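You operate a simulated robot arm through the tools that you are given. There is no shell and no other tool. Be economical: measure what you need, move in short steps, check, and stop when the job is done.

Carry out the task below with a simulated robot arm. There is one attempt and no reset: what you move stays moved.

JOB
Slide the orange plate in, knock its peg home and swing the blue keeper over.
Fine: the mallet goes back on its rest.

It is judged by the outcome, as a careful person would: the job done as asked, and still so three seconds after it is handed in. It fails if anything else is knocked over, pushed out of place, dropped, spilled or broken.

ROBOT AND FRAMES
A 6-joint arm with a two-finger parallel gripper, fixed in place. Base frame: the origin is at the foot of the arm, x ahead of it, y to its left, z up. Lengths are in mm, angles in degrees, forces in N, time in s.
With the tool pointing down near the work surface it reaches from about 100 to 600 mm from the base axis. Its first joint turns from -66.0 to 66.0 degrees. Payload 2.9 kg.
The TCP is the grasp point between the finger pads, 30 mm short of the fingertips. In the tool frame z runs along the fingers and y along their closing line. The gripper opens to 110 mm. The fingers are 20 mm wide and 10 mm thick; the gripper's body (48 by 112 mm) begins 55 mm behind the TCP.
Orientation is that of the tool frame in the base frame, as a unit quaternion [w, x, y, z]. With the fingers straight down and closing along the base's y, the tool's x points along the base's -x, its y along +y and its z along -z.

CONTROLS
- The arm moves only by the tool servo_tool. Its argument "steps" is a list of rows, each a list of 7 numbers: the turn, a rotation vector about the base's x, y, z in units of 6 degrees (1.0 is 6 degrees), then the shift along the base's x, y, z in units of 50 mm (1.0 is 50 mm), then the gripper command, from -1 (fully open) to 1 (shut), values between in proportion. In form: [[ax, ay, az, tx, ty, tz, grip], ...]. A call has 1 to 8 rows; each row shifts and turns the commanded pose from where the row before left it. A call with a number of a shift or a turn outside -1 to 1 is refused whole. Rows are played at 5 a second. More than 50 mm and 8.6 degrees between two rows, or a gripper value outside its range, and nothing of the call is played. Where a pose cannot be reached the arm comes as near as it can. A force on the tool above 40 N (or 10 N above the force at the start of the call, whichever is more), or a blocked arm, ends the call early, and 0.2 s more pass. Each finger travels about 108 mm/s and halts on what it meets, pressing with about 22 N; the grip force reading is that of the motor and also rises with nothing between the fingers. The clock runs only during rows and for 0.2 s after the last one: add rows that do not move to give the fingers time. It gives the time, the measured TCP pose, the force on the tool (base axes), the opening and the grip force at its end, in the units of the frame above (readings bear some noise), with the torque about the TCP (base axes, N m) and any sound that the robot's microphone picked up.
- Cameras (640 x 400 px; columns grow to the right, rows downward): "scene" is fixed at [41.5, 429.8, 1357.2]; the picture's right is [-0.96, -0.29, 0.00], its down [-0.23, 0.77, -0.59] and it looks along [0.17, -0.57, -0.81] (base axes); focal length 312 px, centre (320, 200). "wrist" rides on the gripper at [72, 17, -103] in the tool frame; the picture's right is [-0.23, 0.97, 0.00], its down [-0.76, -0.18, -0.62] and it looks along [-0.61, -0.14, 0.78] (tool axes); focal length 222 px, centre (320, 200). There is no depth. A picture from a camera that has moved, and an enlarged one, comes with that camera's place and axes in the base frame and with its lens.
- camera(camera): a new picture of that camera. It takes no simulated time.
- close_up(camera, box): a new picture of the part [left, top, right, bottom] of that camera's present view, enlarged. It takes no simulated time.
- job_done(): hands the job in; it is judged then, once.

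Go step by step. Nothing tells you positions but the pictures and the camera data: compare them with the known pose of the tool, close in by small moves and look again before you grip or let go. The budget is 120 turns and 64 pictures, counting those below and the enlarged ones. Unless the task says otherwise, let go and move clear before handing in, and close with one line.

The tools are called after "Request:" by a JSON object that holds its "fn" and its "kwargs". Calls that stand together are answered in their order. servo_tool: Moves the arm, as the interface text tells. Its arguments: {"type":"object","properties":{"steps":{"type":"array","items":{"type":"array","items":{"type":"number"}}}},"required":["steps"]} The other tools are called the same way: camera (camera) takes a picture; close_up (camera, box) takes an enlarged picture of a part of a camera's view; job_done () hands the job in.

At the start:

```text
time_s: 0.0
ee_pos: [401.2, -16.6, 763.9]
ee_rot: [0.0, 0.0, 1.0, 0.0]
wrist_force: [-1.4, -0.4, 0.3]
wrist_torque: [0.01, -0.01, -0.02]
width: 110.0
grasp_force: 0.0
```

scene: 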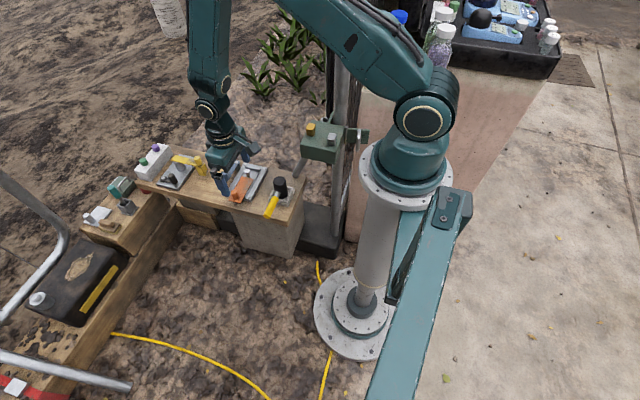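
wrist: 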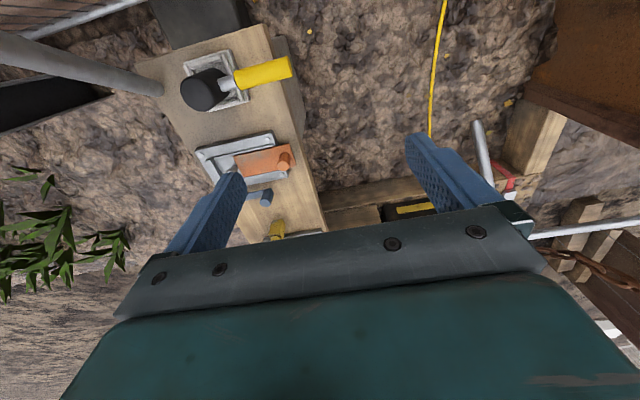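

I see a bench with a mallet on a rest, an orange plate in a grey channel, and further items. I'll look closer first.

Request:
{"fn": "close_up", "kwargs": {"camera": "scene", "box": [130, 130, 320, 250]}}

Request:
{"fn": "close_up", "kwargs": {"camera": "wrist", "box": [150, 20, 350, 245]}}

```text
3.33 times, centred on (225, 190) of scene
camera zoom: at [41.5, 429.8, 1357.2], right [-0.96, -0.29, 0.0], down [-0.23, 0.77, -0.59], along [0.17, -0.57, -0.81], focal length 1038 px, centre (637, 233)
```

zoom: 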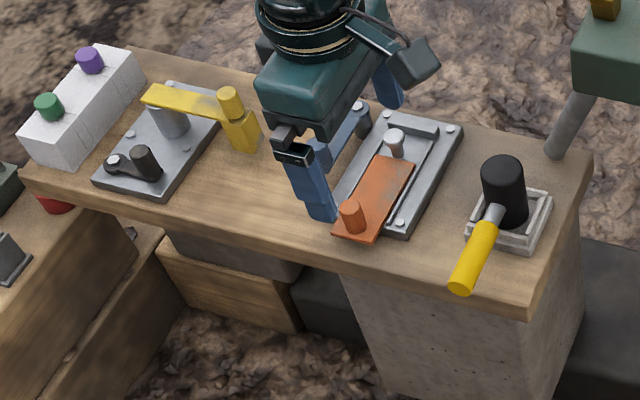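

```text
1.78 times, centred on (250, 132) of wrist
camera zoom: at [330.2, -0.4, 867.7], right [0.23, 0.97, 0.0], down [0.76, -0.18, 0.62], along [0.61, -0.14, -0.78], focal length 395 px, centre (444, 320)
```

zoom: 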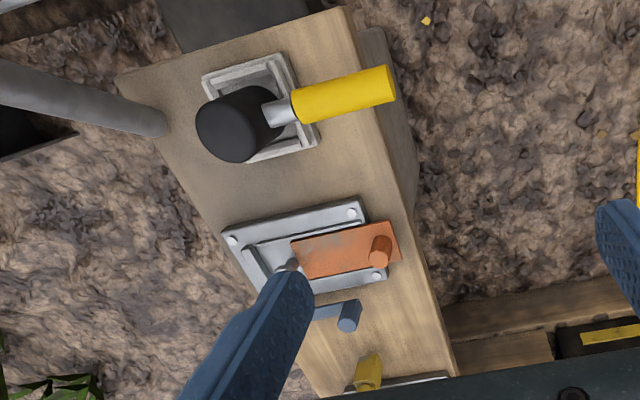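

The bench top seems to be near z≈530 with the fixture around (480,-110). I'll back off to view it from the wrist camera.

Request:
{"fn": "servo_tool", "kwargs": {"steps": [[0, 0, 0, -0.8, -0.3, 0.3, -1], [0, 0, 0, -0.8, -0.3, 0.3, -1], [0, 0, 0, 0, 0, 0, -1]]}}

Request:
{"fn": "camera", "kwargs": {"camera": "wrist"}}

Request:
{"fn": "camera", "kwargs": {"camera": "scene"}}

```text
time_s: 0.8
ee_pos: [321.4, -46.4, 795.3]
ee_rot: [0.0, 0.001, 1.0, 0.0]
wrist_force: [1.4, -0.5, -0.4]
wrist_torque: [0.03, 0.01, 0.0]
width: 110.2
grasp_force: 0.1
```

```text
59 pictures are left
camera wrist: at [250.2, -30.4, 899.2], right [0.23, 0.97, 0.0], down [0.76, -0.18, 0.62], along [0.61, -0.14, -0.78], focal length 222 px, centre (320, 200)
```

wrist: 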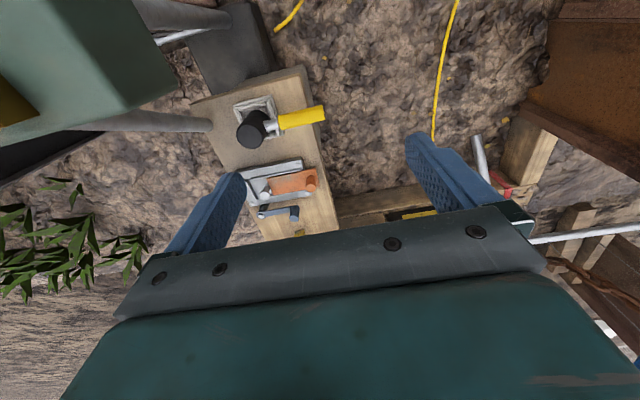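

```text
58 pictures are left
```

scene: 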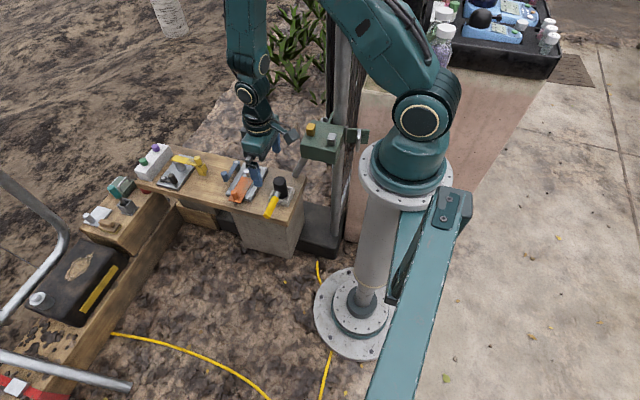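

The green box corner is near (259,-114,760), so I stay ahead of it. Moving to about (450,-100,700) to view the fixture between the fingers.

Request:
{"fn": "servo_tool", "kwargs": {"steps": [[0, 0, 0, 0.9, 0, 0, -1], [0, 0, 0, 0.9, -0.3, -0.5, -1], [0, 0, 0, 0.8, -0.8, -0.7, -1], [0, 0, 0, 0, 0, -0.7, -1], [0, 0, 0, 0, 0, 0, -1]]}}

Request:
{"fn": "camera", "kwargs": {"camera": "wrist"}}

```text
refused: row 2 steps farther than a row can; nothing moved
```

```text
57 pictures are left
camera wrist: at [250.2, -30.4, 899.2], right [0.23, 0.97, 0.0], down [0.76, -0.18, 0.62], along [0.61, -0.14, -0.78], focal length 222 px, centre (320, 200)
```

wrist: 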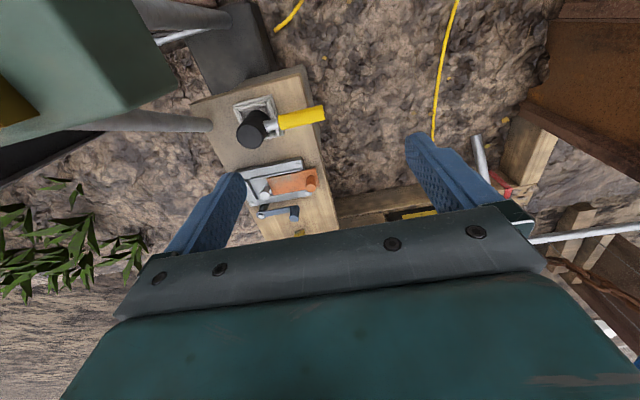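

The combined shift was over 50 mm in one row; I repeat it in smaller rows.

Request:
{"fn": "servo_tool", "kwargs": {"steps": [[0, 0, 0, 0.9, 0, 0, -1], [0, 0, 0, 0.9, 0, -0.3, -1], [0, 0, 0, 0.8, -0.3, -0.3, -1], [0, 0, 0, 0, -0.8, -0.5, -1], [0, 0, 0, 0, 0, -0.8, -1], [0, 0, 0, 0, 0, 0, -1]]}}

Request:
{"fn": "camera", "kwargs": {"camera": "wrist"}}

```text
time_s: 2.2
ee_pos: [451.0, -102.6, 698.1]
ee_rot: [0.0, 0.0, 1.0, -0.001]
wrist_force: [0.0, -0.1, -0.7]
wrist_torque: [0.0, -0.01, 0.02]
width: 109.7
grasp_force: 0.0
```

```text
56 pictures are left
camera wrist: at [380.5, -85.8, 802.3], right [0.23, 0.97, 0.0], down [0.76, -0.18, 0.62], along [0.61, -0.14, -0.78], focal length 222 px, centre (320, 200)
```

wrist: 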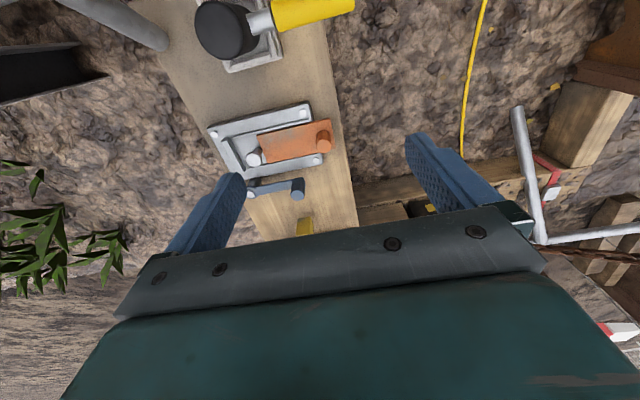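

Request:
{"fn": "close_up", "kwargs": {"camera": "wrist", "box": [185, 85, 355, 240]}}

Request:
{"fn": "close_up", "kwargs": {"camera": "scene", "box": [205, 145, 305, 225]}}

```text
2.58 times, centred on (270, 162) of wrist
camera zoom: at [380.5, -85.8, 802.3], right [0.23, 0.97, 0.0], down [0.76, -0.18, 0.62], along [0.61, -0.14, -0.78], focal length 573 px, centre (449, 297)
```

zoom: 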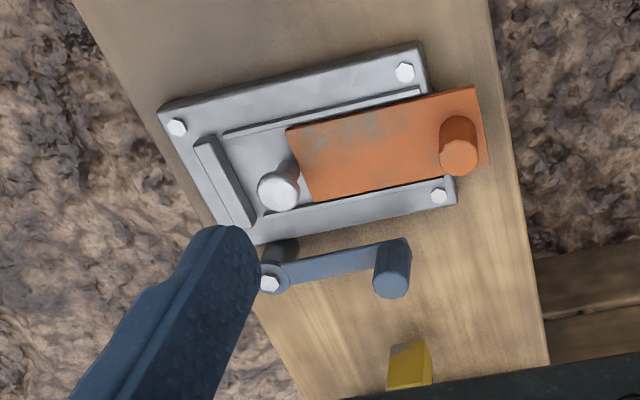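

```text
5.00 times, centred on (255, 185) of scene
camera zoom: at [41.5, 429.7, 1357.2], right [-0.96, -0.29, 0.0], down [-0.23, 0.77, -0.59], along [0.17, -0.57, -0.81], focal length 1558 px, centre (645, 275)
```

zoom: 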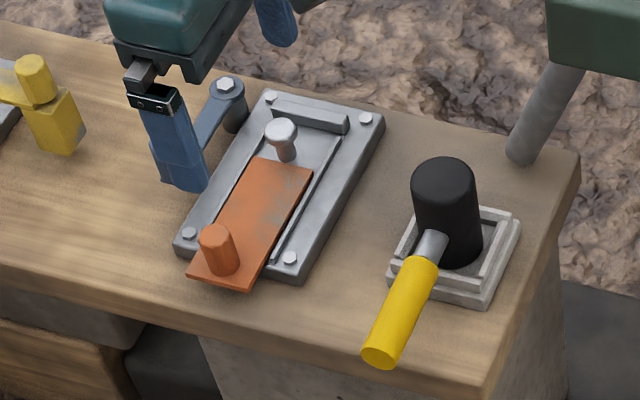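

The plate has a handle knob at its +y end and a silver peg by its front edge; the stop bar is at -y, and the blue keeper pivots beside it. I want a closer view to understand the peg.

Request:
{"fn": "servo_tool", "kwargs": {"steps": [[0, 0, 0, 0.8, 0, 0, -1], [0, 0, 0, 0, -0.8, 0, -1], [0, 0, 0, 0, 0, -0.9, -1], [0, 0, 0, 0, 0, 0, -1]]}}

Request:
{"fn": "close_up", "kwargs": {"camera": "wrist", "box": [160, 20, 480, 220]}}

```text
time_s: 3.2
ee_pos: [491.5, -140.6, 652.7]
ee_rot: [0.0, 0.0, 1.0, 0.0]
wrist_force: [0.5, -0.4, 0.3]
wrist_torque: [0.01, -0.03, 0.04]
width: 109.9
grasp_force: 0.1
```

```text
2.00 times, centred on (320, 120) of wrist
camera zoom: at [420.0, -125.0, 758.0], right [0.23, 0.97, 0.0], down [0.76, -0.18, 0.62], along [0.61, -0.14, -0.78], focal length 444 px, centre (320, 360)
```

zoom: 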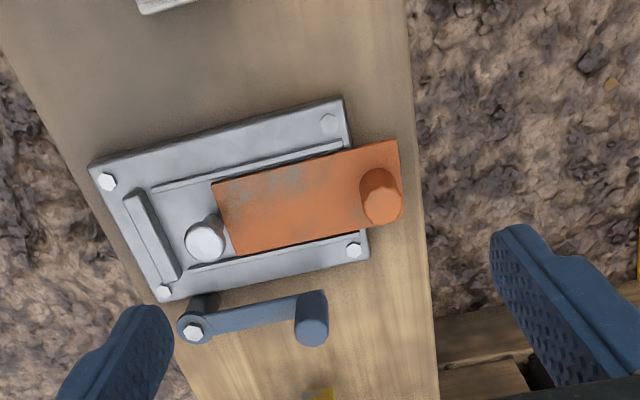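

Request:
{"fn": "close_up", "kwargs": {"camera": "wrist", "box": [210, 90, 290, 160]}}

Request:
{"fn": "close_up", "kwargs": {"camera": "scene", "box": [235, 158, 275, 208]}}

```text
5.71 times, centred on (250, 125) of wrist
camera zoom: at [420.0, -125.0, 758.0], right [0.23, 0.97, 0.0], down [0.76, -0.18, 0.62], along [0.61, -0.14, -0.78], focal length 1269 px, centre (720, 629)
```

zoom: 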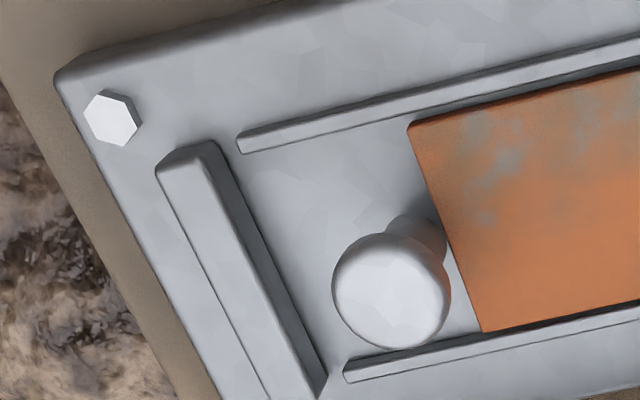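

```text
8.00 times, centred on (255, 183) of scene
camera zoom: at [41.5, 429.7, 1357.2], right [-0.96, -0.29, 0.0], down [-0.23, 0.77, -0.59], along [0.17, -0.57, -0.81], focal length 2492 px, centre (840, 336)
```

zoom: 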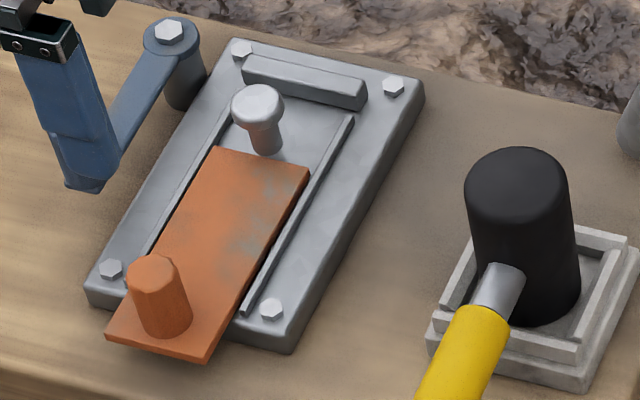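

From triangulation: knob top ≈(514,-111,509), peg top ≈(516,-220,497), stop bar at y≈-252. I'll go above the knob with a partly open gripper and check.

Request:
{"fn": "servo_tool", "kwargs": {"steps": [[0, 0, 0, 0.45, 0.58, 0, -0.1], [0, 0, 0, 0, 0, -0.9, -0.1], [0, 0, 0, 0, 0, -0.5, -0.1], [0, 0, 0, 0, 0, 0, -0.1]]}}

Request:
{"fn": "camera", "kwargs": {"camera": "wrist"}}

Request:
{"fn": "close_up", "kwargs": {"camera": "scene", "box": [205, 145, 305, 225]}}

```text
time_s: 4.2
ee_pos: [513.9, -111.8, 583.3]
ee_rot: [0.0, 0.0, 1.0, 0.001]
wrist_force: [-0.5, 0.0, -0.1]
wrist_torque: [-0.03, 0.01, 0.0]
width: 60.5
grasp_force: 0.0
```

```text
50 pictures are left
camera wrist: at [442.2, -96.0, 687.7], right [0.23, 0.97, 0.0], down [0.76, -0.18, 0.62], along [0.61, -0.14, -0.78], focal length 222 px, centre (320, 200)
```

wrist: 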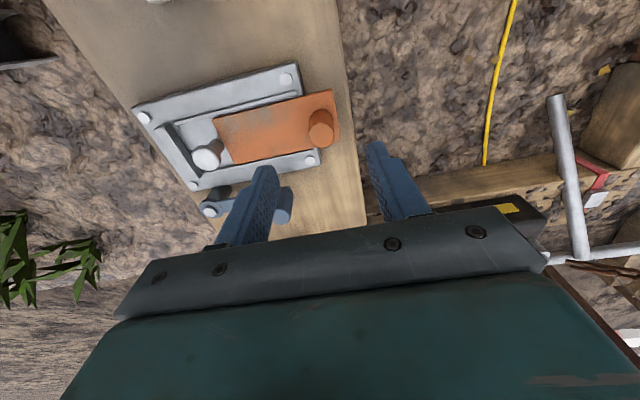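

```text
5.00 times, centred on (255, 185) of scene
camera zoom: at [41.5, 429.8, 1357.2], right [-0.96, -0.29, 0.0], down [-0.23, 0.77, -0.59], along [0.17, -0.57, -0.81], focal length 1558 px, centre (645, 275)
```

zoom: 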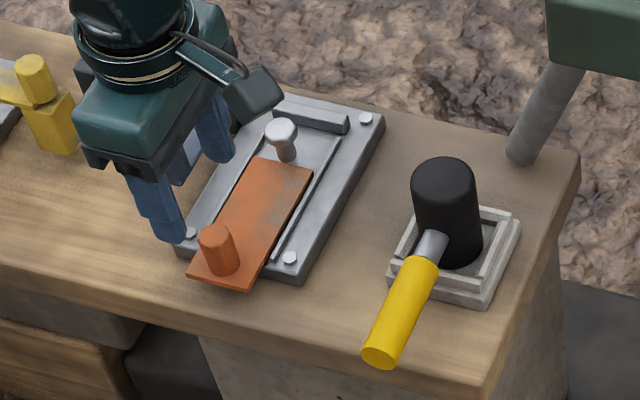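

Alignment agrees with the estimate. Descending to just around the knob.

Request:
{"fn": "servo_tool", "kwargs": {"steps": [[0, 0, 0, 0, 0, -0.8, -0.1], [0, 0, 0, 0, 0, -0.4, -0.1], [0, 0, 0, 0, 0, 0, -0.1]]}}

Request:
{"fn": "camera", "kwargs": {"camera": "wrist"}}

Request:
{"fn": "close_up", "kwargs": {"camera": "scene", "box": [215, 155, 285, 211]}}

```text
time_s: 5.0
ee_pos: [514.9, -112.2, 523.5]
ee_rot: [0.0, 0.0, 1.0, -0.001]
wrist_force: [0.4, 0.3, 0.0]
wrist_torque: [0.02, 0.0, -0.02]
width: 60.7
grasp_force: 0.1
```

```text
48 pictures are left
camera wrist: at [442.9, -96.4, 628.0], right [0.23, 0.97, 0.0], down [0.76, -0.18, 0.62], along [0.61, -0.14, -0.78], focal length 222 px, centre (320, 200)
```

wrist: 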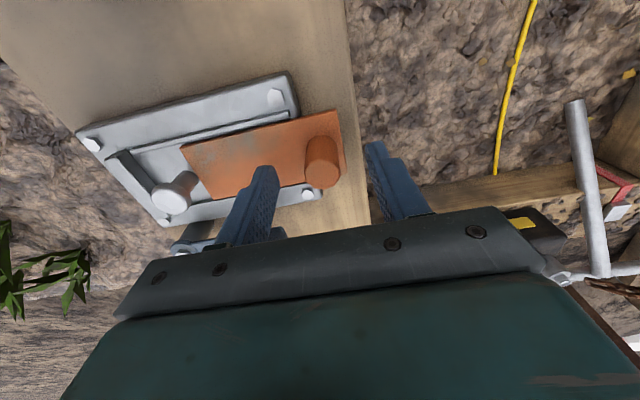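

```text
7.14 times, centred on (250, 183) of scene
camera zoom: at [41.5, 429.8, 1357.2], right [-0.96, -0.29, 0.0], down [-0.23, 0.77, -0.59], along [0.17, -0.57, -0.81], focal length 2225 px, centre (820, 321)
```

zoom: 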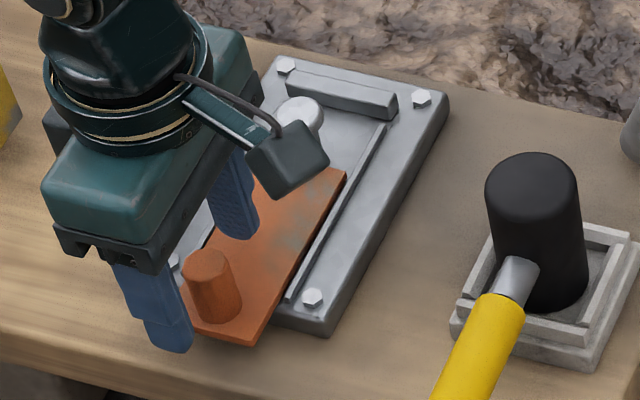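

The knob sits midway between the fingers. Closing on it.

Request:
{"fn": "servo_tool", "kwargs": {"steps": [[0, 0, 0, 0, 0, -0.06, 0.4], [0, 0, 0, 0, 0, 0, 0.7], [0, 0, 0, 0, 0, 0, 0.7], [0, 0, 0, 0, 0, 0, 0.7]]}}

```text
time_s: 6.0
ee_pos: [514.6, -111.9, 520.6]
ee_rot: [0.0, 0.0, 1.0, -0.001]
wrist_force: [-0.5, 2.6, 3.9]
wrist_torque: [-0.52, 0.26, 0.02]
width: 21.7
grasp_force: 44.5
```

Gripped at 21.7 mm. Pushing in -y by small increments.

Request:
{"fn": "servo_tool", "kwargs": {"steps": [[0, 0, 0, 0, -0.1, 0, 0.7], [0, 0, 0, 0, -0.1, 0, 0.7], [0, 0, 0, 0, 0, 0, 0.7]]}}

Request:
{"fn": "camera", "kwargs": {"camera": "wrist"}}

```text
time_s: 6.8
ee_pos: [514.2, -121.9, 520.2]
ee_rot: [-0.001, 0.0, 1.0, 0.0]
wrist_force: [-3.7, 1.5, 9.3]
wrist_torque: [-0.45, 0.04, 0.05]
width: 21.6
grasp_force: 44.7
```

```text
46 pictures are left
camera wrist: at [442.6, -106.5, 625.1], right [0.23, 0.97, 0.0], down [0.76, -0.18, 0.62], along [0.61, -0.14, -0.78], focal length 222 px, centre (320, 200)
```

wrist: 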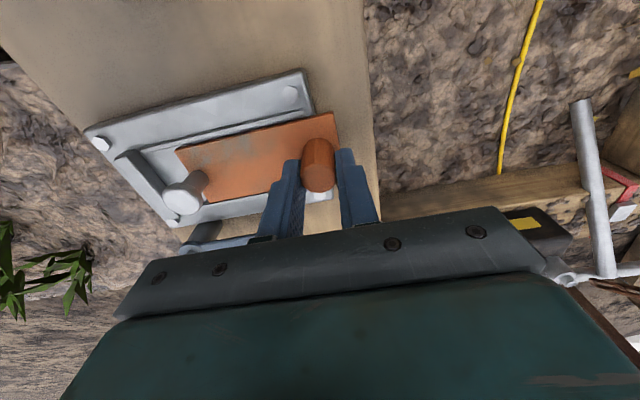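

Request:
{"fn": "close_up", "kwargs": {"camera": "wrist", "box": [80, 60, 350, 240]}}

```text
2.22 times, centred on (215, 150) of wrist
camera zoom: at [442.6, -106.5, 625.1], right [0.23, 0.97, 0.0], down [0.76, -0.18, 0.62], along [0.61, -0.14, -0.78], focal length 494 px, centre (553, 311)
```

zoom: 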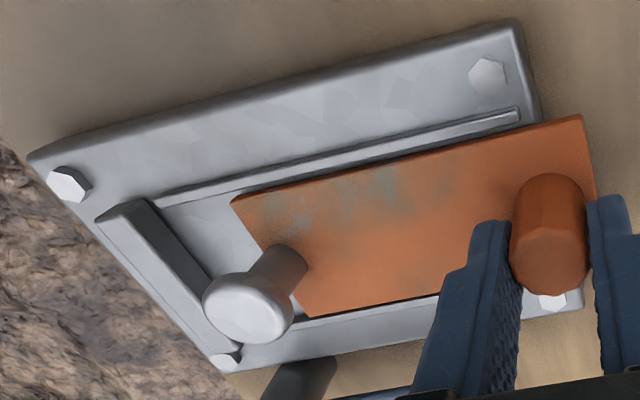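

The plate moves freely, and its edge is passing under/around the peg without any blocking force. I continue in small increments, with a slight lift to unload the plate.

Request:
{"fn": "servo_tool", "kwargs": {"steps": [[0, 0, 0, 0, -0.1, 0.02, 0.7], [0, 0, 0, 0, -0.1, 0, 0.7], [0, 0, 0, 0, 0, 0, 0.7]]}}

Request:
{"fn": "close_up", "kwargs": {"camera": "wrist", "box": [80, 60, 350, 240]}}

```text
time_s: 7.6
ee_pos: [512.6, -132.0, 520.1]
ee_rot: [0.001, 0.0, 1.0, -0.001]
wrist_force: [4.0, 1.8, -11.4]
wrist_torque: [-0.55, -0.98, 0.01]
width: 21.6
grasp_force: 45.2
```

```text
2.22 times, centred on (215, 150) of wrist
camera zoom: at [442.5, -116.3, 625.1], right [0.23, 0.97, 0.0], down [0.76, -0.18, 0.62], along [0.61, -0.14, -0.78], focal length 494 px, centre (553, 311)
```

zoom: 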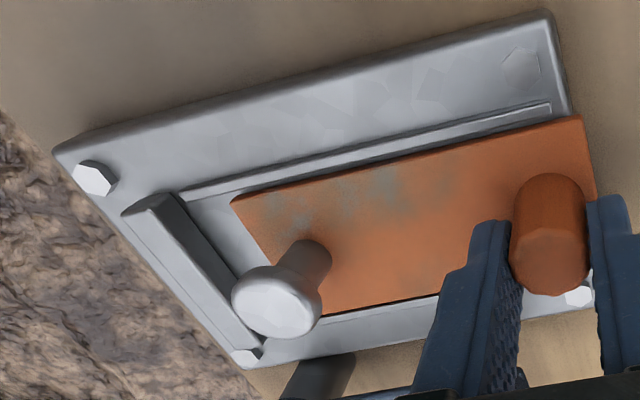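

The peg stays put and the plate slides beneath it. Continuing towards the stop.

Request:
{"fn": "servo_tool", "kwargs": {"steps": [[0, 0, 0, 0, -0.1, -0.01, 0.7], [0, 0, 0, 0, -0.1, 0, 0.7], [0, 0, 0, 0, -0.06, 0, 0.7], [0, 0, 0, 0, 0, 0, 0.7]]}}

Request:
{"fn": "close_up", "kwargs": {"camera": "wrist", "box": [80, 60, 350, 240]}}

```text
time_s: 8.6
ee_pos: [513.5, -145.4, 520.7]
ee_rot: [0.0, 0.0, 1.0, 0.0]
wrist_force: [3.0, 2.7, -7.0]
wrist_torque: [-0.52, 0.2, 0.1]
width: 21.7
grasp_force: 45.5
```

```text
2.22 times, centred on (215, 150) of wrist
camera zoom: at [442.7, -129.6, 625.2], right [0.23, 0.97, 0.0], down [0.76, -0.18, 0.62], along [0.61, -0.14, -0.78], focal length 494 px, centre (553, 311)
```

zoom: 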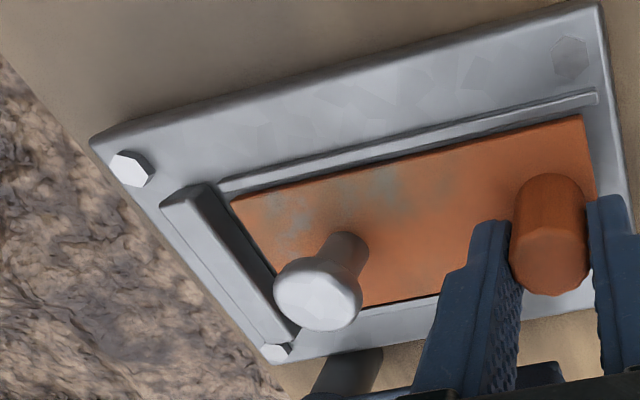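

Request:
{"fn": "servo_tool", "kwargs": {"steps": [[0, 0, 0, 0, -0.06, 0, 0.7], [0, 0, 0, 0, -0.06, 0, 0.7], [0, 0, 0, 0, 0, 0, 0.7]]}}

Request:
{"fn": "close_up", "kwargs": {"camera": "wrist", "box": [80, 60, 350, 240]}}

```text
time_s: 9.4
ee_pos: [513.6, -150.0, 520.7]
ee_rot: [0.0, 0.0, 1.0, 0.002]
wrist_force: [1.2, 13.0, -4.0]
wrist_torque: [-0.53, -0.28, -0.19]
width: 21.8
grasp_force: 45.4
```

```text
2.22 times, centred on (215, 150) of wrist
camera zoom: at [442.6, -134.5, 625.3], right [0.23, 0.97, 0.0], down [0.76, -0.18, 0.62], along [0.61, -0.14, -0.78], focal length 494 px, centre (553, 311)
```

zoom: 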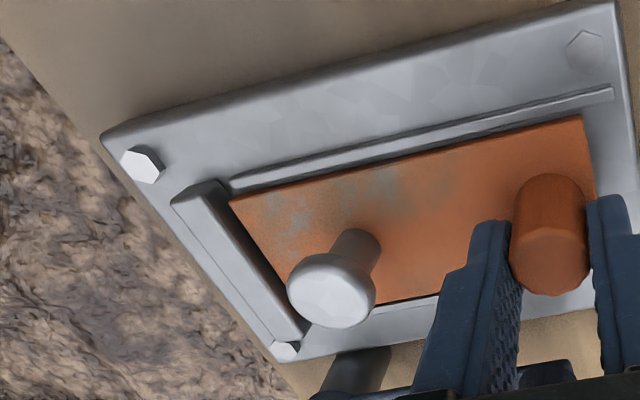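

The plate is against its stop (13 N). Releasing and rising.

Request:
{"fn": "servo_tool", "kwargs": {"steps": [[0, 0, 0, 0, 0, 0, 0.2], [0, 0, 0, 0, 0, 0, 0.0], [0, 0, 0, 0, 0, 0.5, 0.0], [0, 0, 0, 0, 0, 0.9, 0], [0, 0, 0, 0, 0.6, 0.5, 0], [0, 0, 0, 0, 0.5, 0.5, 0], [0, 0, 0, 0, 0, 0, 0]]}}

Request:
{"fn": "close_up", "kwargs": {"camera": "scene", "box": [205, 145, 305, 225]}}

```text
time_s: 11.0
ee_pos: [513.7, -95.4, 640.0]
ee_rot: [-0.001, 0.0, 1.0, 0.0]
wrist_force: [0.0, 0.0, -0.6]
wrist_torque: [0.01, 0.01, -0.02]
width: 54.9
grasp_force: 0.0
```

```text
5.00 times, centred on (255, 185) of scene
camera zoom: at [41.5, 429.8, 1357.2], right [-0.96, -0.29, 0.0], down [-0.23, 0.77, -0.59], along [0.17, -0.57, -0.81], focal length 1558 px, centre (645, 275)
```

zoom: 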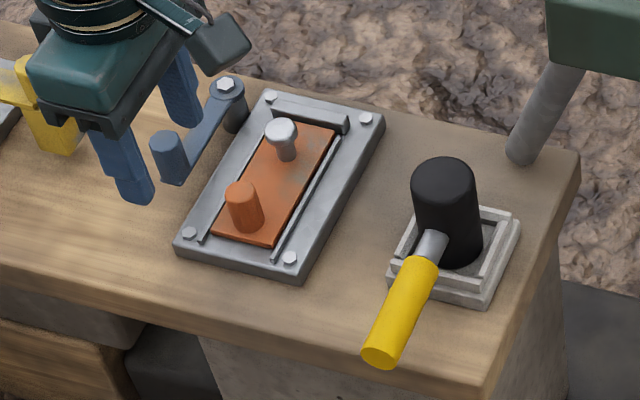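

Plate is in. Now I turn the tool by -90° about z while moving toward the mallet, so the fingers close across its handle and the camera looks toward -y.

Request:
{"fn": "servo_tool", "kwargs": {"steps": [[0, 0, -1, -0.25, 0, 0.1, 0], [0, 0, -1, -0.25, 0, 0.1, 0], [0, 0, -1, -0.25, 0, 0.1, 0], [0, 0, -1, -0.25, 0, 0.1, 0], [0, 0, -1, -0.25, 0, 0, 0], [0, 0, -1, -0.25, 0, 0, 0], [0, 0, -1, -0.25, 0, 0, 0], [0, 0, -1, -0.25, 0, 0, 0]]}}

Request:
{"fn": "servo_tool", "kwargs": {"steps": [[0, 0, -1, 0, 0, 0, 0], [0, 0, -1, 0, 0, 0, 0], [0, 0, -1, 0, 0, 0, 0], [0, 0, -1, 0, 0, 0, 0], [0, 0, -1, 0, 0, 0, 0], [0, 0, -1, 0, 0, 0, 0], [0, 0, -1, 0, 0, 0, 0], [0, 0, 0, 0, 0, 0, 0]]}}

Request:
{"fn": "camera", "kwargs": {"camera": "wrist"}}

```text
time_s: 12.8
ee_pos: [412.9, -95.6, 660.6]
ee_rot: [0.0, 0.407, 0.913, -0.001]
wrist_force: [0.3, -1.1, -0.1]
wrist_torque: [-0.02, -0.04, 0.0]
width: 55.2
grasp_force: 0.0
```

```text
time_s: 14.6
ee_pos: [414.1, -96.7, 661.1]
ee_rot: [0.0, 0.708, 0.707, 0.0]
wrist_force: [0.6, 0.2, -0.3]
wrist_torque: [-0.02, 0.0, 0.02]
width: 55.1
grasp_force: 0.0
```

```text
40 pictures are left
camera wrist: at [432.2, -24.6, 765.0], right [0.97, -0.23, 0.0], down [-0.18, -0.76, 0.62], along [-0.14, -0.61, -0.78], focal length 222 px, centre (320, 200)
```

wrist: 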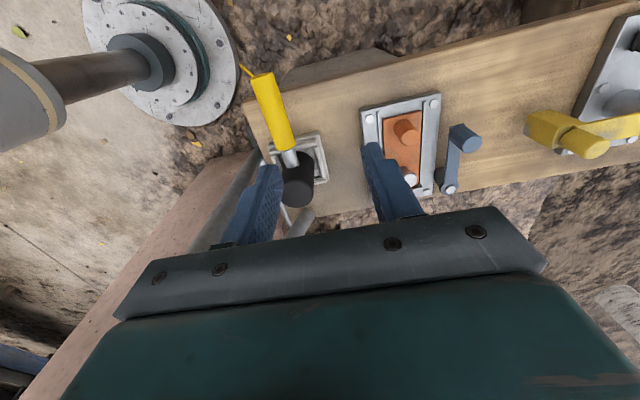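

The mallet handle runs along y at x≈366, z≈511 (y −54 to −130), head at about (367,−175). Going above the handle for a check.

Request:
{"fn": "servo_tool", "kwargs": {"steps": [[0, 0, 0, -0.9, -0.15, 0, 0], [0, 0, 0, -0.06, -0.15, -0.6, 0], [0, 0, 0, 0, 0, -0.6, 0], [0, 0, 0, 0, 0, 0, 0]]}}

Request:
{"fn": "camera", "kwargs": {"camera": "wrist"}}

Request:
{"fn": "close_up", "kwargs": {"camera": "scene", "box": [225, 145, 325, 225]}}

```text
time_s: 15.6
ee_pos: [365.7, -112.6, 600.7]
ee_rot: [0.0, 0.707, 0.707, 0.001]
wrist_force: [0.6, -0.7, -0.5]
wrist_torque: [-0.02, 0.01, -0.03]
width: 55.0
grasp_force: 0.1
```

```text
39 pictures are left
camera wrist: at [384.0, -40.6, 704.5], right [0.97, -0.23, 0.0], down [-0.18, -0.76, 0.62], along [-0.14, -0.61, -0.78], focal length 222 px, centre (320, 200)
```

wrist: 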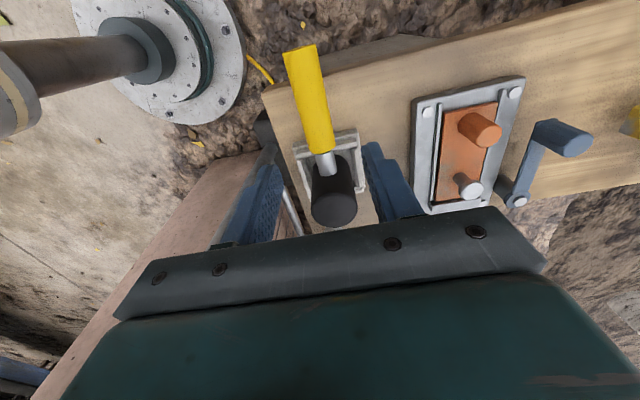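

```text
5.00 times, centred on (275, 185) of scene
camera zoom: at [41.5, 429.8, 1357.2], right [-0.96, -0.29, 0.0], down [-0.23, 0.77, -0.59], along [0.17, -0.57, -0.81], focal length 1558 px, centre (545, 275)
```

zoom: 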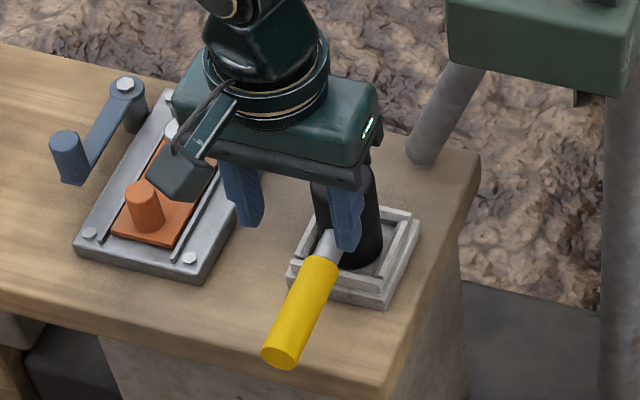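

Handle is centred between the fingers. Descending and closing.

Request:
{"fn": "servo_tool", "kwargs": {"steps": [[0, 0, 0, 0.02, 0, -0.8, 0], [0, 0, 0, 0, 0, -0.8, 0], [0, 0, 0, 0, 0, 0, 0]]}}

Request:
{"fn": "camera", "kwargs": {"camera": "wrist"}}

Request:
{"fn": "close_up", "kwargs": {"camera": "scene", "box": [225, 145, 325, 225]}}

```text
time_s: 16.4
ee_pos: [365.5, -110.7, 519.8]
ee_rot: [0.001, 0.707, 0.707, -0.001]
wrist_force: [0.3, 0.5, -0.2]
wrist_torque: [0.02, -0.03, -0.01]
width: 55.1
grasp_force: 0.1
```

```text
37 pictures are left
camera wrist: at [384.4, -39.5, 624.5], right [0.97, -0.23, 0.0], down [-0.18, -0.76, 0.62], along [-0.14, -0.61, -0.78], focal length 222 px, centre (320, 200)
```

wrist: 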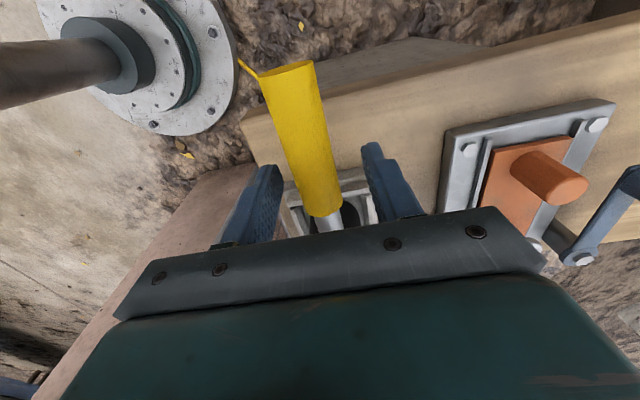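

```text
5.00 times, centred on (275, 185) of scene
camera zoom: at [41.5, 429.8, 1357.2], right [-0.96, -0.29, 0.0], down [-0.23, 0.77, -0.59], along [0.17, -0.57, -0.81], focal length 1558 px, centre (545, 275)
```

zoom: 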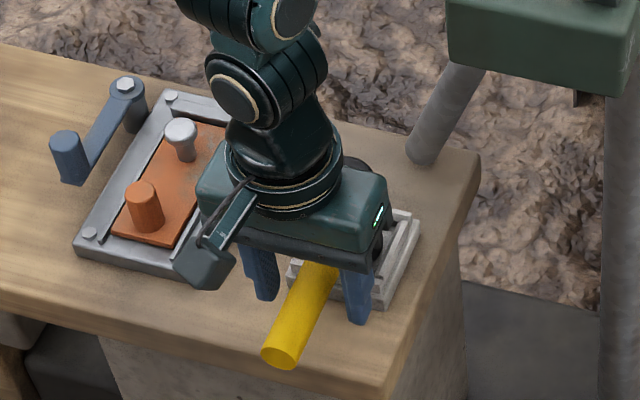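

Request:
{"fn": "servo_tool", "kwargs": {"steps": [[0, 0, 0, 0, 0, 0, 0.4], [0, 0, 0, 0, 0, 0, 0.9], [0, 0, 0, 0, 0, 0, 1], [0, 0, 0, 0, 0, 0, 1]]}}

Request:
{"fn": "camera", "kwargs": {"camera": "wrist"}}

```text
time_s: 17.4
ee_pos: [366.4, -110.6, 521.3]
ee_rot: [-0.001, 0.707, 0.707, 0.0]
wrist_force: [-3.2, 0.1, 0.3]
wrist_torque: [0.03, 0.06, -0.16]
width: 24.6
grasp_force: 21.9
```

```text
35 pictures are left
camera wrist: at [384.0, -39.4, 624.6], right [0.97, -0.23, 0.0], down [-0.18, -0.76, 0.62], along [-0.14, -0.61, -0.78], focal length 222 px, centre (320, 200)
```

wrist: 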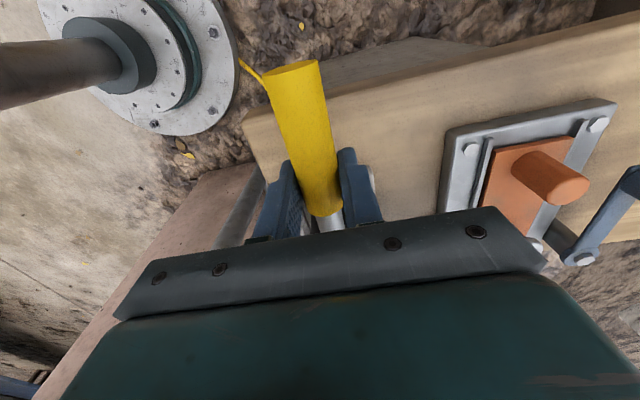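

Gripped (24.6 mm). Lifting gently.

Request:
{"fn": "servo_tool", "kwargs": {"steps": [[0, 0, 0, 0, 0, 0.2, 1], [0, 0, 0, 0, 0, 0.4, 1], [0, 0, 0, 0, 0, 0.4, 1], [0, 0, 0, 0, 0, 0.4, 1], [0, 0, 0, 0, 0, 0, 1]]}}

Request:
{"fn": "camera", "kwargs": {"camera": "wrist"}}

Request:
{"fn": "close_up", "kwargs": {"camera": "scene", "box": [225, 145, 325, 225]}}

```text
time_s: 18.6
ee_pos: [365.6, -111.1, 593.9]
ee_rot: [0.0, 0.707, 0.707, 0.0]
wrist_force: [-0.6, 0.5, -4.0]
wrist_torque: [0.23, 0.0, 0.02]
width: 24.6
grasp_force: 22.2
```

```text
34 pictures are left
camera wrist: at [384.3, -40.2, 695.3], right [0.97, -0.23, 0.0], down [-0.18, -0.76, 0.62], along [-0.14, -0.61, -0.78], focal length 222 px, centre (320, 200)
```

wrist: 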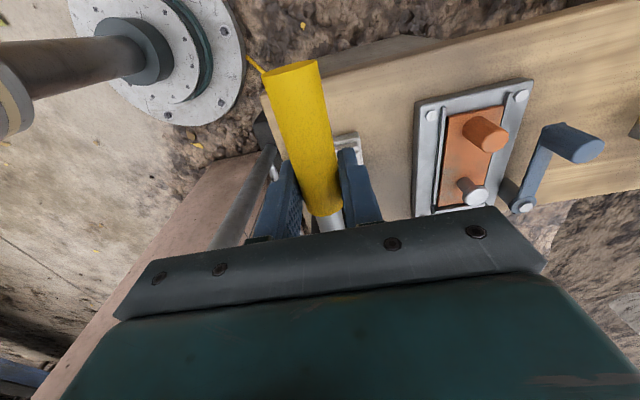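

```text
5.00 times, centred on (275, 185) of scene
camera zoom: at [41.5, 429.7, 1357.2], right [-0.96, -0.29, 0.0], down [-0.23, 0.77, -0.59], along [0.17, -0.57, -0.81], focal length 1558 px, centre (545, 275)
```

zoom: 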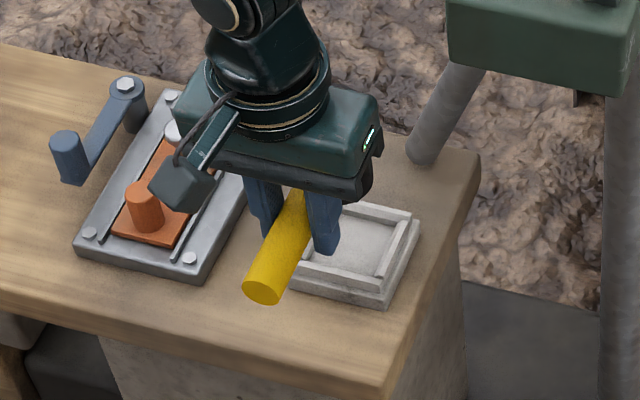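

The mallet is held firmly and level. I move it toward the peg, turning 45° so the handle and fingers stay clear of the orange knob.

Request:
{"fn": "servo_tool", "kwargs": {"steps": [[0, 0, 0.9375, 0.26, -0.1575, 0, 1], [0, 0, 0.9375, 0.26, -0.1575, 0, 1], [0, 0, 0.9375, 0.26, -0.1575, 0, 1], [0, 0, 0.9375, 0.26, -0.1575, 0, 1], [0, 0, 0.9375, 0.26, -0.1575, 0, 1], [0, 0, 0.9375, 0.26, -0.1575, 0, 1], [0, 0, 0.9375, 0.26, -0.1575, 0, 1], [0, 0, 0.9375, 0.26, -0.1575, 0, 1]]}}

Request:
{"fn": "camera", "kwargs": {"camera": "wrist"}}

Request:
{"fn": "close_up", "kwargs": {"camera": "scene", "box": [205, 145, 305, 225]}}

```text
time_s: 20.4
ee_pos: [469.7, -174.9, 591.3]
ee_rot: [-0.001, 0.383, 0.924, 0.0]
wrist_force: [0.9, -0.1, -5.0]
wrist_torque: [0.19, 0.18, 0.03]
width: 24.6
grasp_force: 22.0
```

```text
32 pictures are left
camera wrist: at [432.3, -112.8, 694.8], right [0.85, 0.53, 0.0], down [0.41, -0.66, 0.62], along [0.33, -0.53, -0.78], focal length 222 px, centre (320, 200)
```

wrist: 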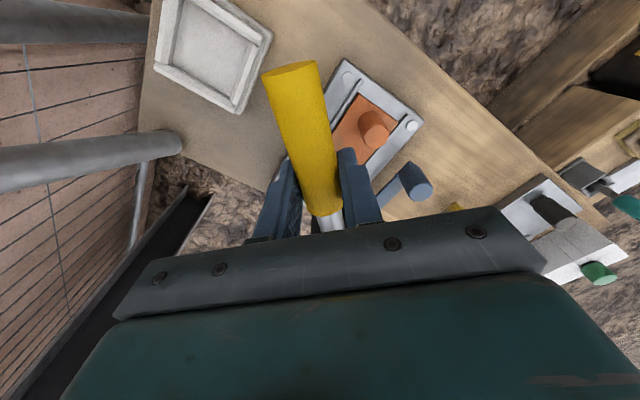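

```text
5.00 times, centred on (255, 185) of scene
camera zoom: at [41.6, 429.7, 1357.2], right [-0.96, -0.29, 0.0], down [-0.23, 0.77, -0.59], along [0.17, -0.57, -0.81], focal length 1558 px, centre (645, 275)
```

zoom: 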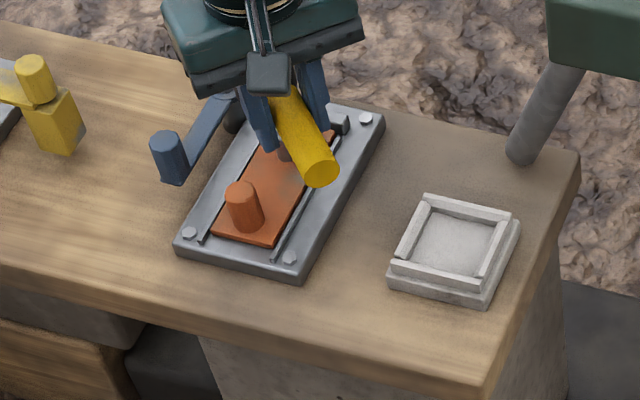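

The head should now be over the peg (≈50 mm above). Descending slowly to make contact.

Request:
{"fn": "servo_tool", "kwargs": {"steps": [[0, 0, 0, 0, 0, -0.4, 1], [0, 0, 0, 0, 0, -0.4, 1], [0, 0, 0, 0, 0, 0, 1]]}}

Request:
{"fn": "close_up", "kwargs": {"camera": "scene", "box": [220, 145, 280, 193]}}

```text
time_s: 21.2
ee_pos: [470.1, -172.9, 551.6]
ee_rot: [-0.001, 0.383, 0.924, 0.0]
wrist_force: [-8.2, 5.9, 12.1]
wrist_torque: [-0.04, -0.03, 0.01]
width: 24.4
grasp_force: 22.5
```

```text
8.33 times, centred on (250, 169) of scene
camera zoom: at [41.2, 429.9, 1357.1], right [-0.96, -0.29, 0.0], down [-0.23, 0.77, -0.59], along [0.17, -0.57, -0.81], focal length 2596 px, centre (903, 458)
```

zoom: 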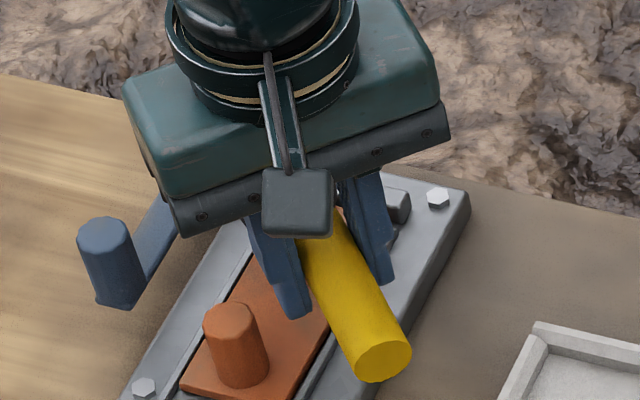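

Request:
{"fn": "camera", "kwargs": {"camera": "wrist"}}

Request:
{"fn": "servo_tool", "kwargs": {"steps": [[0, 0, 0, 0, 0, 0, 1]]}}

```text
29 pictures are left
camera wrist: at [431.8, -111.6, 655.4], right [0.85, 0.53, 0.0], down [0.41, -0.67, 0.62], along [0.33, -0.53, -0.78], focal length 222 px, centre (320, 200)
```

wrist: 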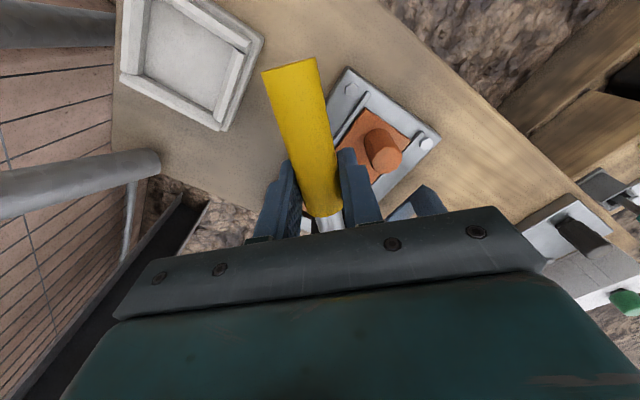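

```text
time_s: 21.6
ee_pos: [471.5, -175.9, 550.2]
ee_rot: [0.001, 0.383, 0.924, 0.0]
wrist_force: [-0.2, -0.2, -5.2]
wrist_torque: [0.17, 0.17, 0.01]
width: 24.7
grasp_force: 21.9
```

The contact force relaxed. I continue down in 5 mm steps to feel for the peg.

Request:
{"fn": "servo_tool", "kwargs": {"steps": [[0, 0, 0, 0, 0, -0.1, 1], [0, 0, 0, 0, 0, 0, 1]]}}

Request:
{"fn": "servo_tool", "kwargs": {"steps": [[0, 0, 0, 0, 0, -0.1, 1], [0, 0, 0, 0, 0, 0, 1]]}}

```text
time_s: 22.2
ee_pos: [470.8, -174.5, 545.8]
ee_rot: [0.001, 0.383, 0.924, 0.001]
wrist_force: [-4.3, 3.7, 8.7]
wrist_torque: [-0.1, -0.13, 0.01]
width: 24.5
grasp_force: 22.1
```

```text
time_s: 22.8
ee_pos: [470.1, -173.6, 540.2]
ee_rot: [0.0, 0.383, 0.924, 0.001]
wrist_force: [-4.1, 5.0, 7.7]
wrist_torque: [0.04, -0.04, 0.07]
width: 24.7
grasp_force: 21.9
```

Request:
{"fn": "camera", "kwargs": {"camera": "wrist"}}

Request:
{"fn": "close_up", "kwargs": {"camera": "scene", "box": [220, 145, 280, 193]}}

```text
28 pictures are left
camera wrist: at [432.2, -112.0, 644.6], right [0.85, 0.53, 0.0], down [0.41, -0.66, 0.62], along [0.33, -0.53, -0.78], focal length 222 px, centre (320, 200)
```

wrist: 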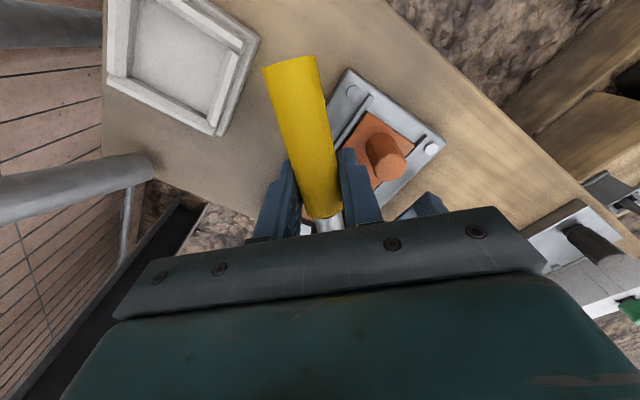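

```text
8.33 times, centred on (250, 169) of scene
camera zoom: at [41.3, 429.9, 1357.1], right [-0.96, -0.29, 0.0], down [-0.23, 0.77, -0.59], along [0.17, -0.57, -0.81], focal length 2596 px, centre (903, 458)
```

zoom: 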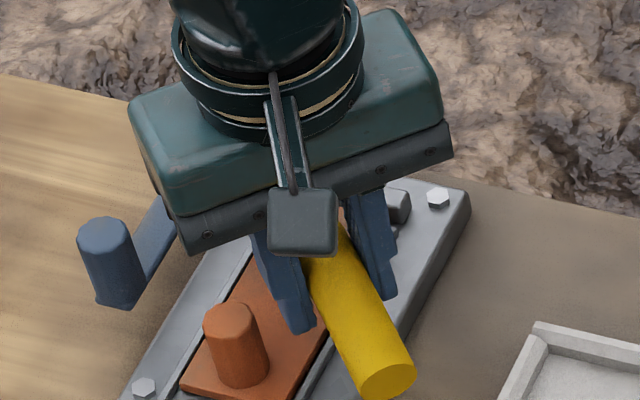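

The mallet is pitching slightly in the grip under load. I'll lift and back off to see whether the peg moved.

Request:
{"fn": "servo_tool", "kwargs": {"steps": [[0, 0, 0, 0, 0, 0.4, 1], [0, 0, 0, 0, 0, 0.6, 1], [0, 0, 0, -0.5, 0.3, 0, 1], [0, 0, 0, -0.7, 0.4, 0, 1], [0, 0, 0, -0.5, 0, 0, 1], [0, 0, 0, 0, 0, 0, 1]]}}

Request:
{"fn": "close_up", "kwargs": {"camera": "scene", "box": [215, 145, 315, 225]}}

```text
time_s: 24.2
ee_pos: [385.4, -139.2, 590.7]
ee_rot: [0.001, 0.383, 0.924, 0.0]
wrist_force: [-1.1, 1.1, -4.4]
wrist_torque: [0.18, 0.16, 0.02]
width: 24.6
grasp_force: 22.0
```

```text
5.00 times, centred on (265, 185) of scene
camera zoom: at [41.5, 429.7, 1357.2], right [-0.96, -0.29, 0.0], down [-0.23, 0.77, -0.59], along [0.17, -0.57, -0.81], focal length 1558 px, centre (595, 275)
```

zoom: 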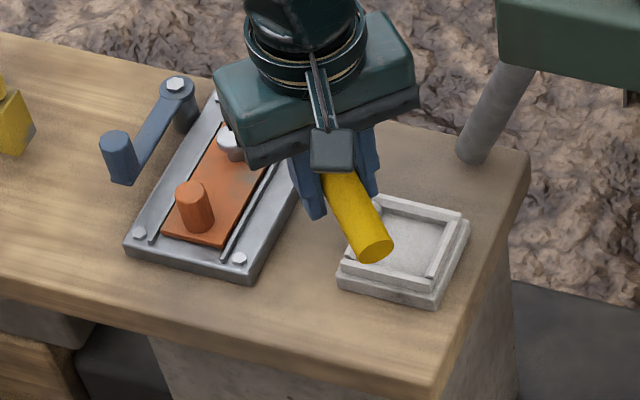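

Request:
{"fn": "close_up", "kwargs": {"camera": "scene", "box": [240, 160, 280, 200]}}

Request:
{"fn": "camera", "kwargs": {"camera": "wrist"}}

```text
10.00 times, centred on (260, 180) of scene
camera zoom: at [41.5, 429.7, 1357.2], right [-0.96, -0.29, 0.0], down [-0.23, 0.77, -0.59], along [0.17, -0.57, -0.81], focal length 3115 px, centre (920, 400)
```

zoom: 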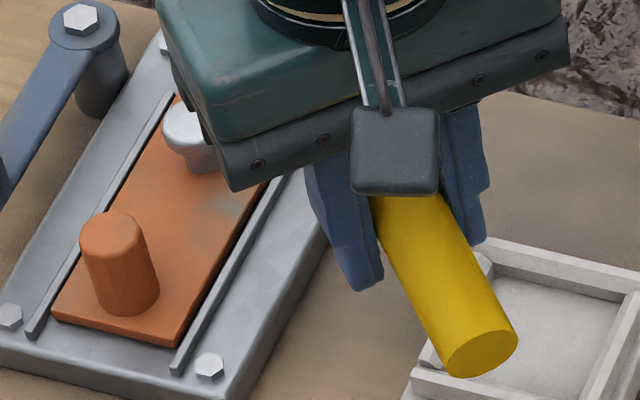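

```text
24 pictures are left
camera wrist: at [347.5, -77.5, 695.1], right [0.85, 0.53, 0.0], down [0.41, -0.66, 0.62], along [0.33, -0.53, -0.78], focal length 222 px, centre (320, 200)
```

wrist: 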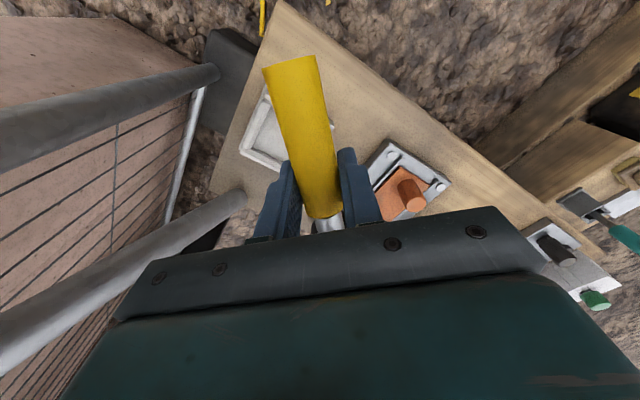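

The peg has already gone down by roughly 10 mm, so this works. I return, tilting the tool ~5° to level the mallet head, and drive further.

Request:
{"fn": "servo_tool", "kwargs": {"steps": [[0.6, 0.6, 0, 0.5, 0, 0, 1], [0, 0, 0, 0.7, -0.4, 0, 1], [0, 0, 0, 0.5, -0.3, 0, 1], [0, 0, 0, 0, 0, 0, 1], [0, 0, 0, 0, 0, -0.6, 1], [0, 0, 0, 0, 0, -0.3, 1], [0, 0, 0, 0, 0, 0, 1]]}}

Request:
{"fn": "servo_tool", "kwargs": {"steps": [[0, 0, 0, 0, 0, -0.2, 1], [0, 0, 0, 0, 0, 0, 1]]}}

```text
time_s: 25.8
ee_pos: [471.2, -174.0, 544.8]
ee_rot: [-0.041, 0.383, 0.923, 0.017]
wrist_force: [0.1, 0.1, -3.8]
wrist_torque: [0.16, 0.14, 0.01]
width: 24.6
grasp_force: 21.6
```

```text
time_s: 26.4
ee_pos: [470.3, -172.4, 537.5]
ee_rot: [-0.041, 0.381, 0.923, 0.018]
wrist_force: [-3.3, 7.5, 10.4]
wrist_torque: [-0.04, -0.22, 0.14]
width: 24.6
grasp_force: 21.6
```

Contact again; now a few real blows, lifting and dropping faster.

Request:
{"fn": "servo_tool", "kwargs": {"steps": [[0, 0, 0, 0, 0, 0.6, 1], [0, 0, 0, 0, 0, 0, 1], [0, 0, 0, 0, 0, -0.75, 1], [0, 0, 0, 0, 0, 0, 1]]}}

Request:
{"fn": "servo_tool", "kwargs": {"steps": [[0, 0, 0, 0, 0, 0.6, 1], [0, 0, 0, 0, 0, 0, 1], [0, 0, 0, 0, 0, -0.7, 1], [0, 0, 0, 0, 0, 0, 1]]}}

Request:
{"fn": "camera", "kwargs": {"camera": "wrist"}}

```text
time_s: 27.4
ee_pos: [470.3, -174.0, 529.1]
ee_rot: [-0.042, 0.382, 0.923, 0.017]
wrist_force: [-11.4, 6.6, 14.8]
wrist_torque: [-0.17, -0.13, -0.06]
width: 24.5
grasp_force: 22.0
```

```text
time_s: 28.4
ee_pos: [470.5, -175.2, 523.7]
ee_rot: [-0.042, 0.383, 0.923, 0.017]
wrist_force: [-9.8, 4.8, 13.3]
wrist_torque: [-0.25, -0.19, -0.14]
width: 24.7
grasp_force: 22.0
```

```text
23 pictures are left
camera wrist: at [439.4, -118.7, 634.0], right [0.85, 0.53, -0.02], down [0.45, -0.7, 0.55], along [0.28, -0.48, -0.83], focal length 222 px, centre (320, 200)
```

wrist: 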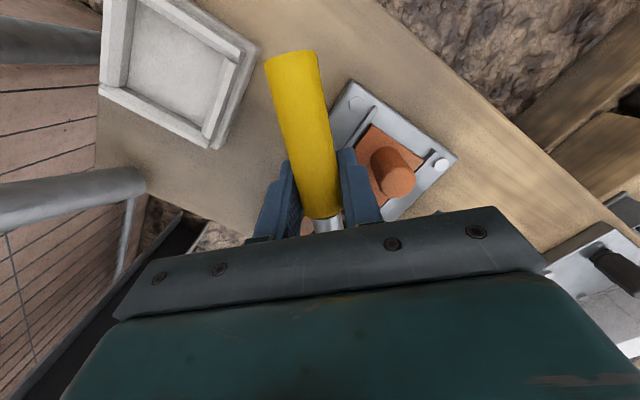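

Request:
{"fn": "servo_tool", "kwargs": {"steps": [[0, 0, 0, 0, 0, 0.5, 1], [0, 0, 0, 0, 0, 0.8, 1], [0, 0, 0, -0.5, 0.3, 0, 1], [0, 0, 0, -0.7, 0.4, 0, 1], [0, 0, 0, -0.7, 0, 0, 1], [0, 0, 0, -0.4, 0, 0, 1], [0, 0, 0, 0, 0, 0, 1]]}}

Request:
{"fn": "close_up", "kwargs": {"camera": "scene", "box": [228, 160, 292, 200]}}

```text
time_s: 30.0
ee_pos: [356.5, -140.1, 589.7]
ee_rot: [-0.041, 0.383, 0.923, 0.017]
wrist_force: [0.7, 0.2, -5.1]
wrist_torque: [0.19, 0.17, -0.01]
width: 24.3
grasp_force: 21.9
```

```text
10.00 times, centred on (260, 180) of scene
camera zoom: at [41.5, 429.7, 1357.2], right [-0.96, -0.29, 0.0], down [-0.23, 0.77, -0.59], along [0.17, -0.57, -0.81], focal length 3115 px, centre (920, 400)
```

zoom: 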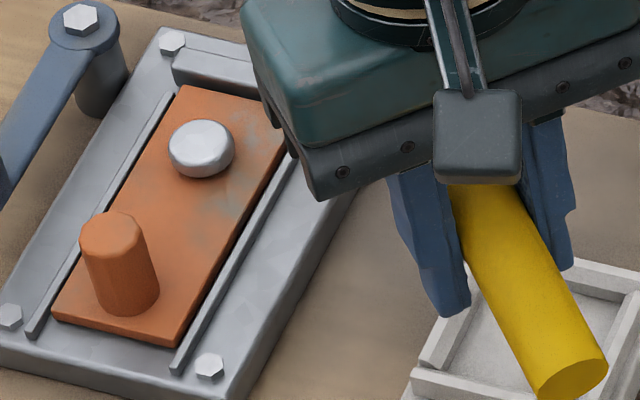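

The peg head looks seated on the plate. I'll level the mallet a bit more and give two more confirming blows.

Request:
{"fn": "servo_tool", "kwargs": {"steps": [[0.7, 0.7, 0, 0.4, 0, 0, 1], [0, 0, 0, 0.7, 0, 0, 1], [0, 0, 0, 0.7, -0.4, 0, 1], [0, 0, 0, 0.5, -0.3, 0, 1], [0, 0, 0, 0, 0, -0.5, 1], [0, 0, 0, 0, 0, -0.3, 1], [0, 0, 0, 0, 0, 0, 1]]}}

Request:
{"fn": "servo_tool", "kwargs": {"steps": [[0, 0, 0, 0, 0, -0.5, 1], [0, 0, 0, 0, 0, 0, 1]]}}

```text
time_s: 31.6
ee_pos: [470.6, -173.7, 547.9]
ee_rot: [-0.09, 0.382, 0.919, 0.037]
wrist_force: [0.8, -0.4, -4.4]
wrist_torque: [0.18, 0.13, 0.01]
width: 24.3
grasp_force: 21.7
```

```text
time_s: 32.2
ee_pos: [469.1, -172.3, 523.8]
ee_rot: [-0.09, 0.38, 0.92, 0.037]
wrist_force: [-14.2, 8.7, 21.4]
wrist_torque: [-0.41, -0.34, -0.15]
width: 24.7
grasp_force: 21.9
```

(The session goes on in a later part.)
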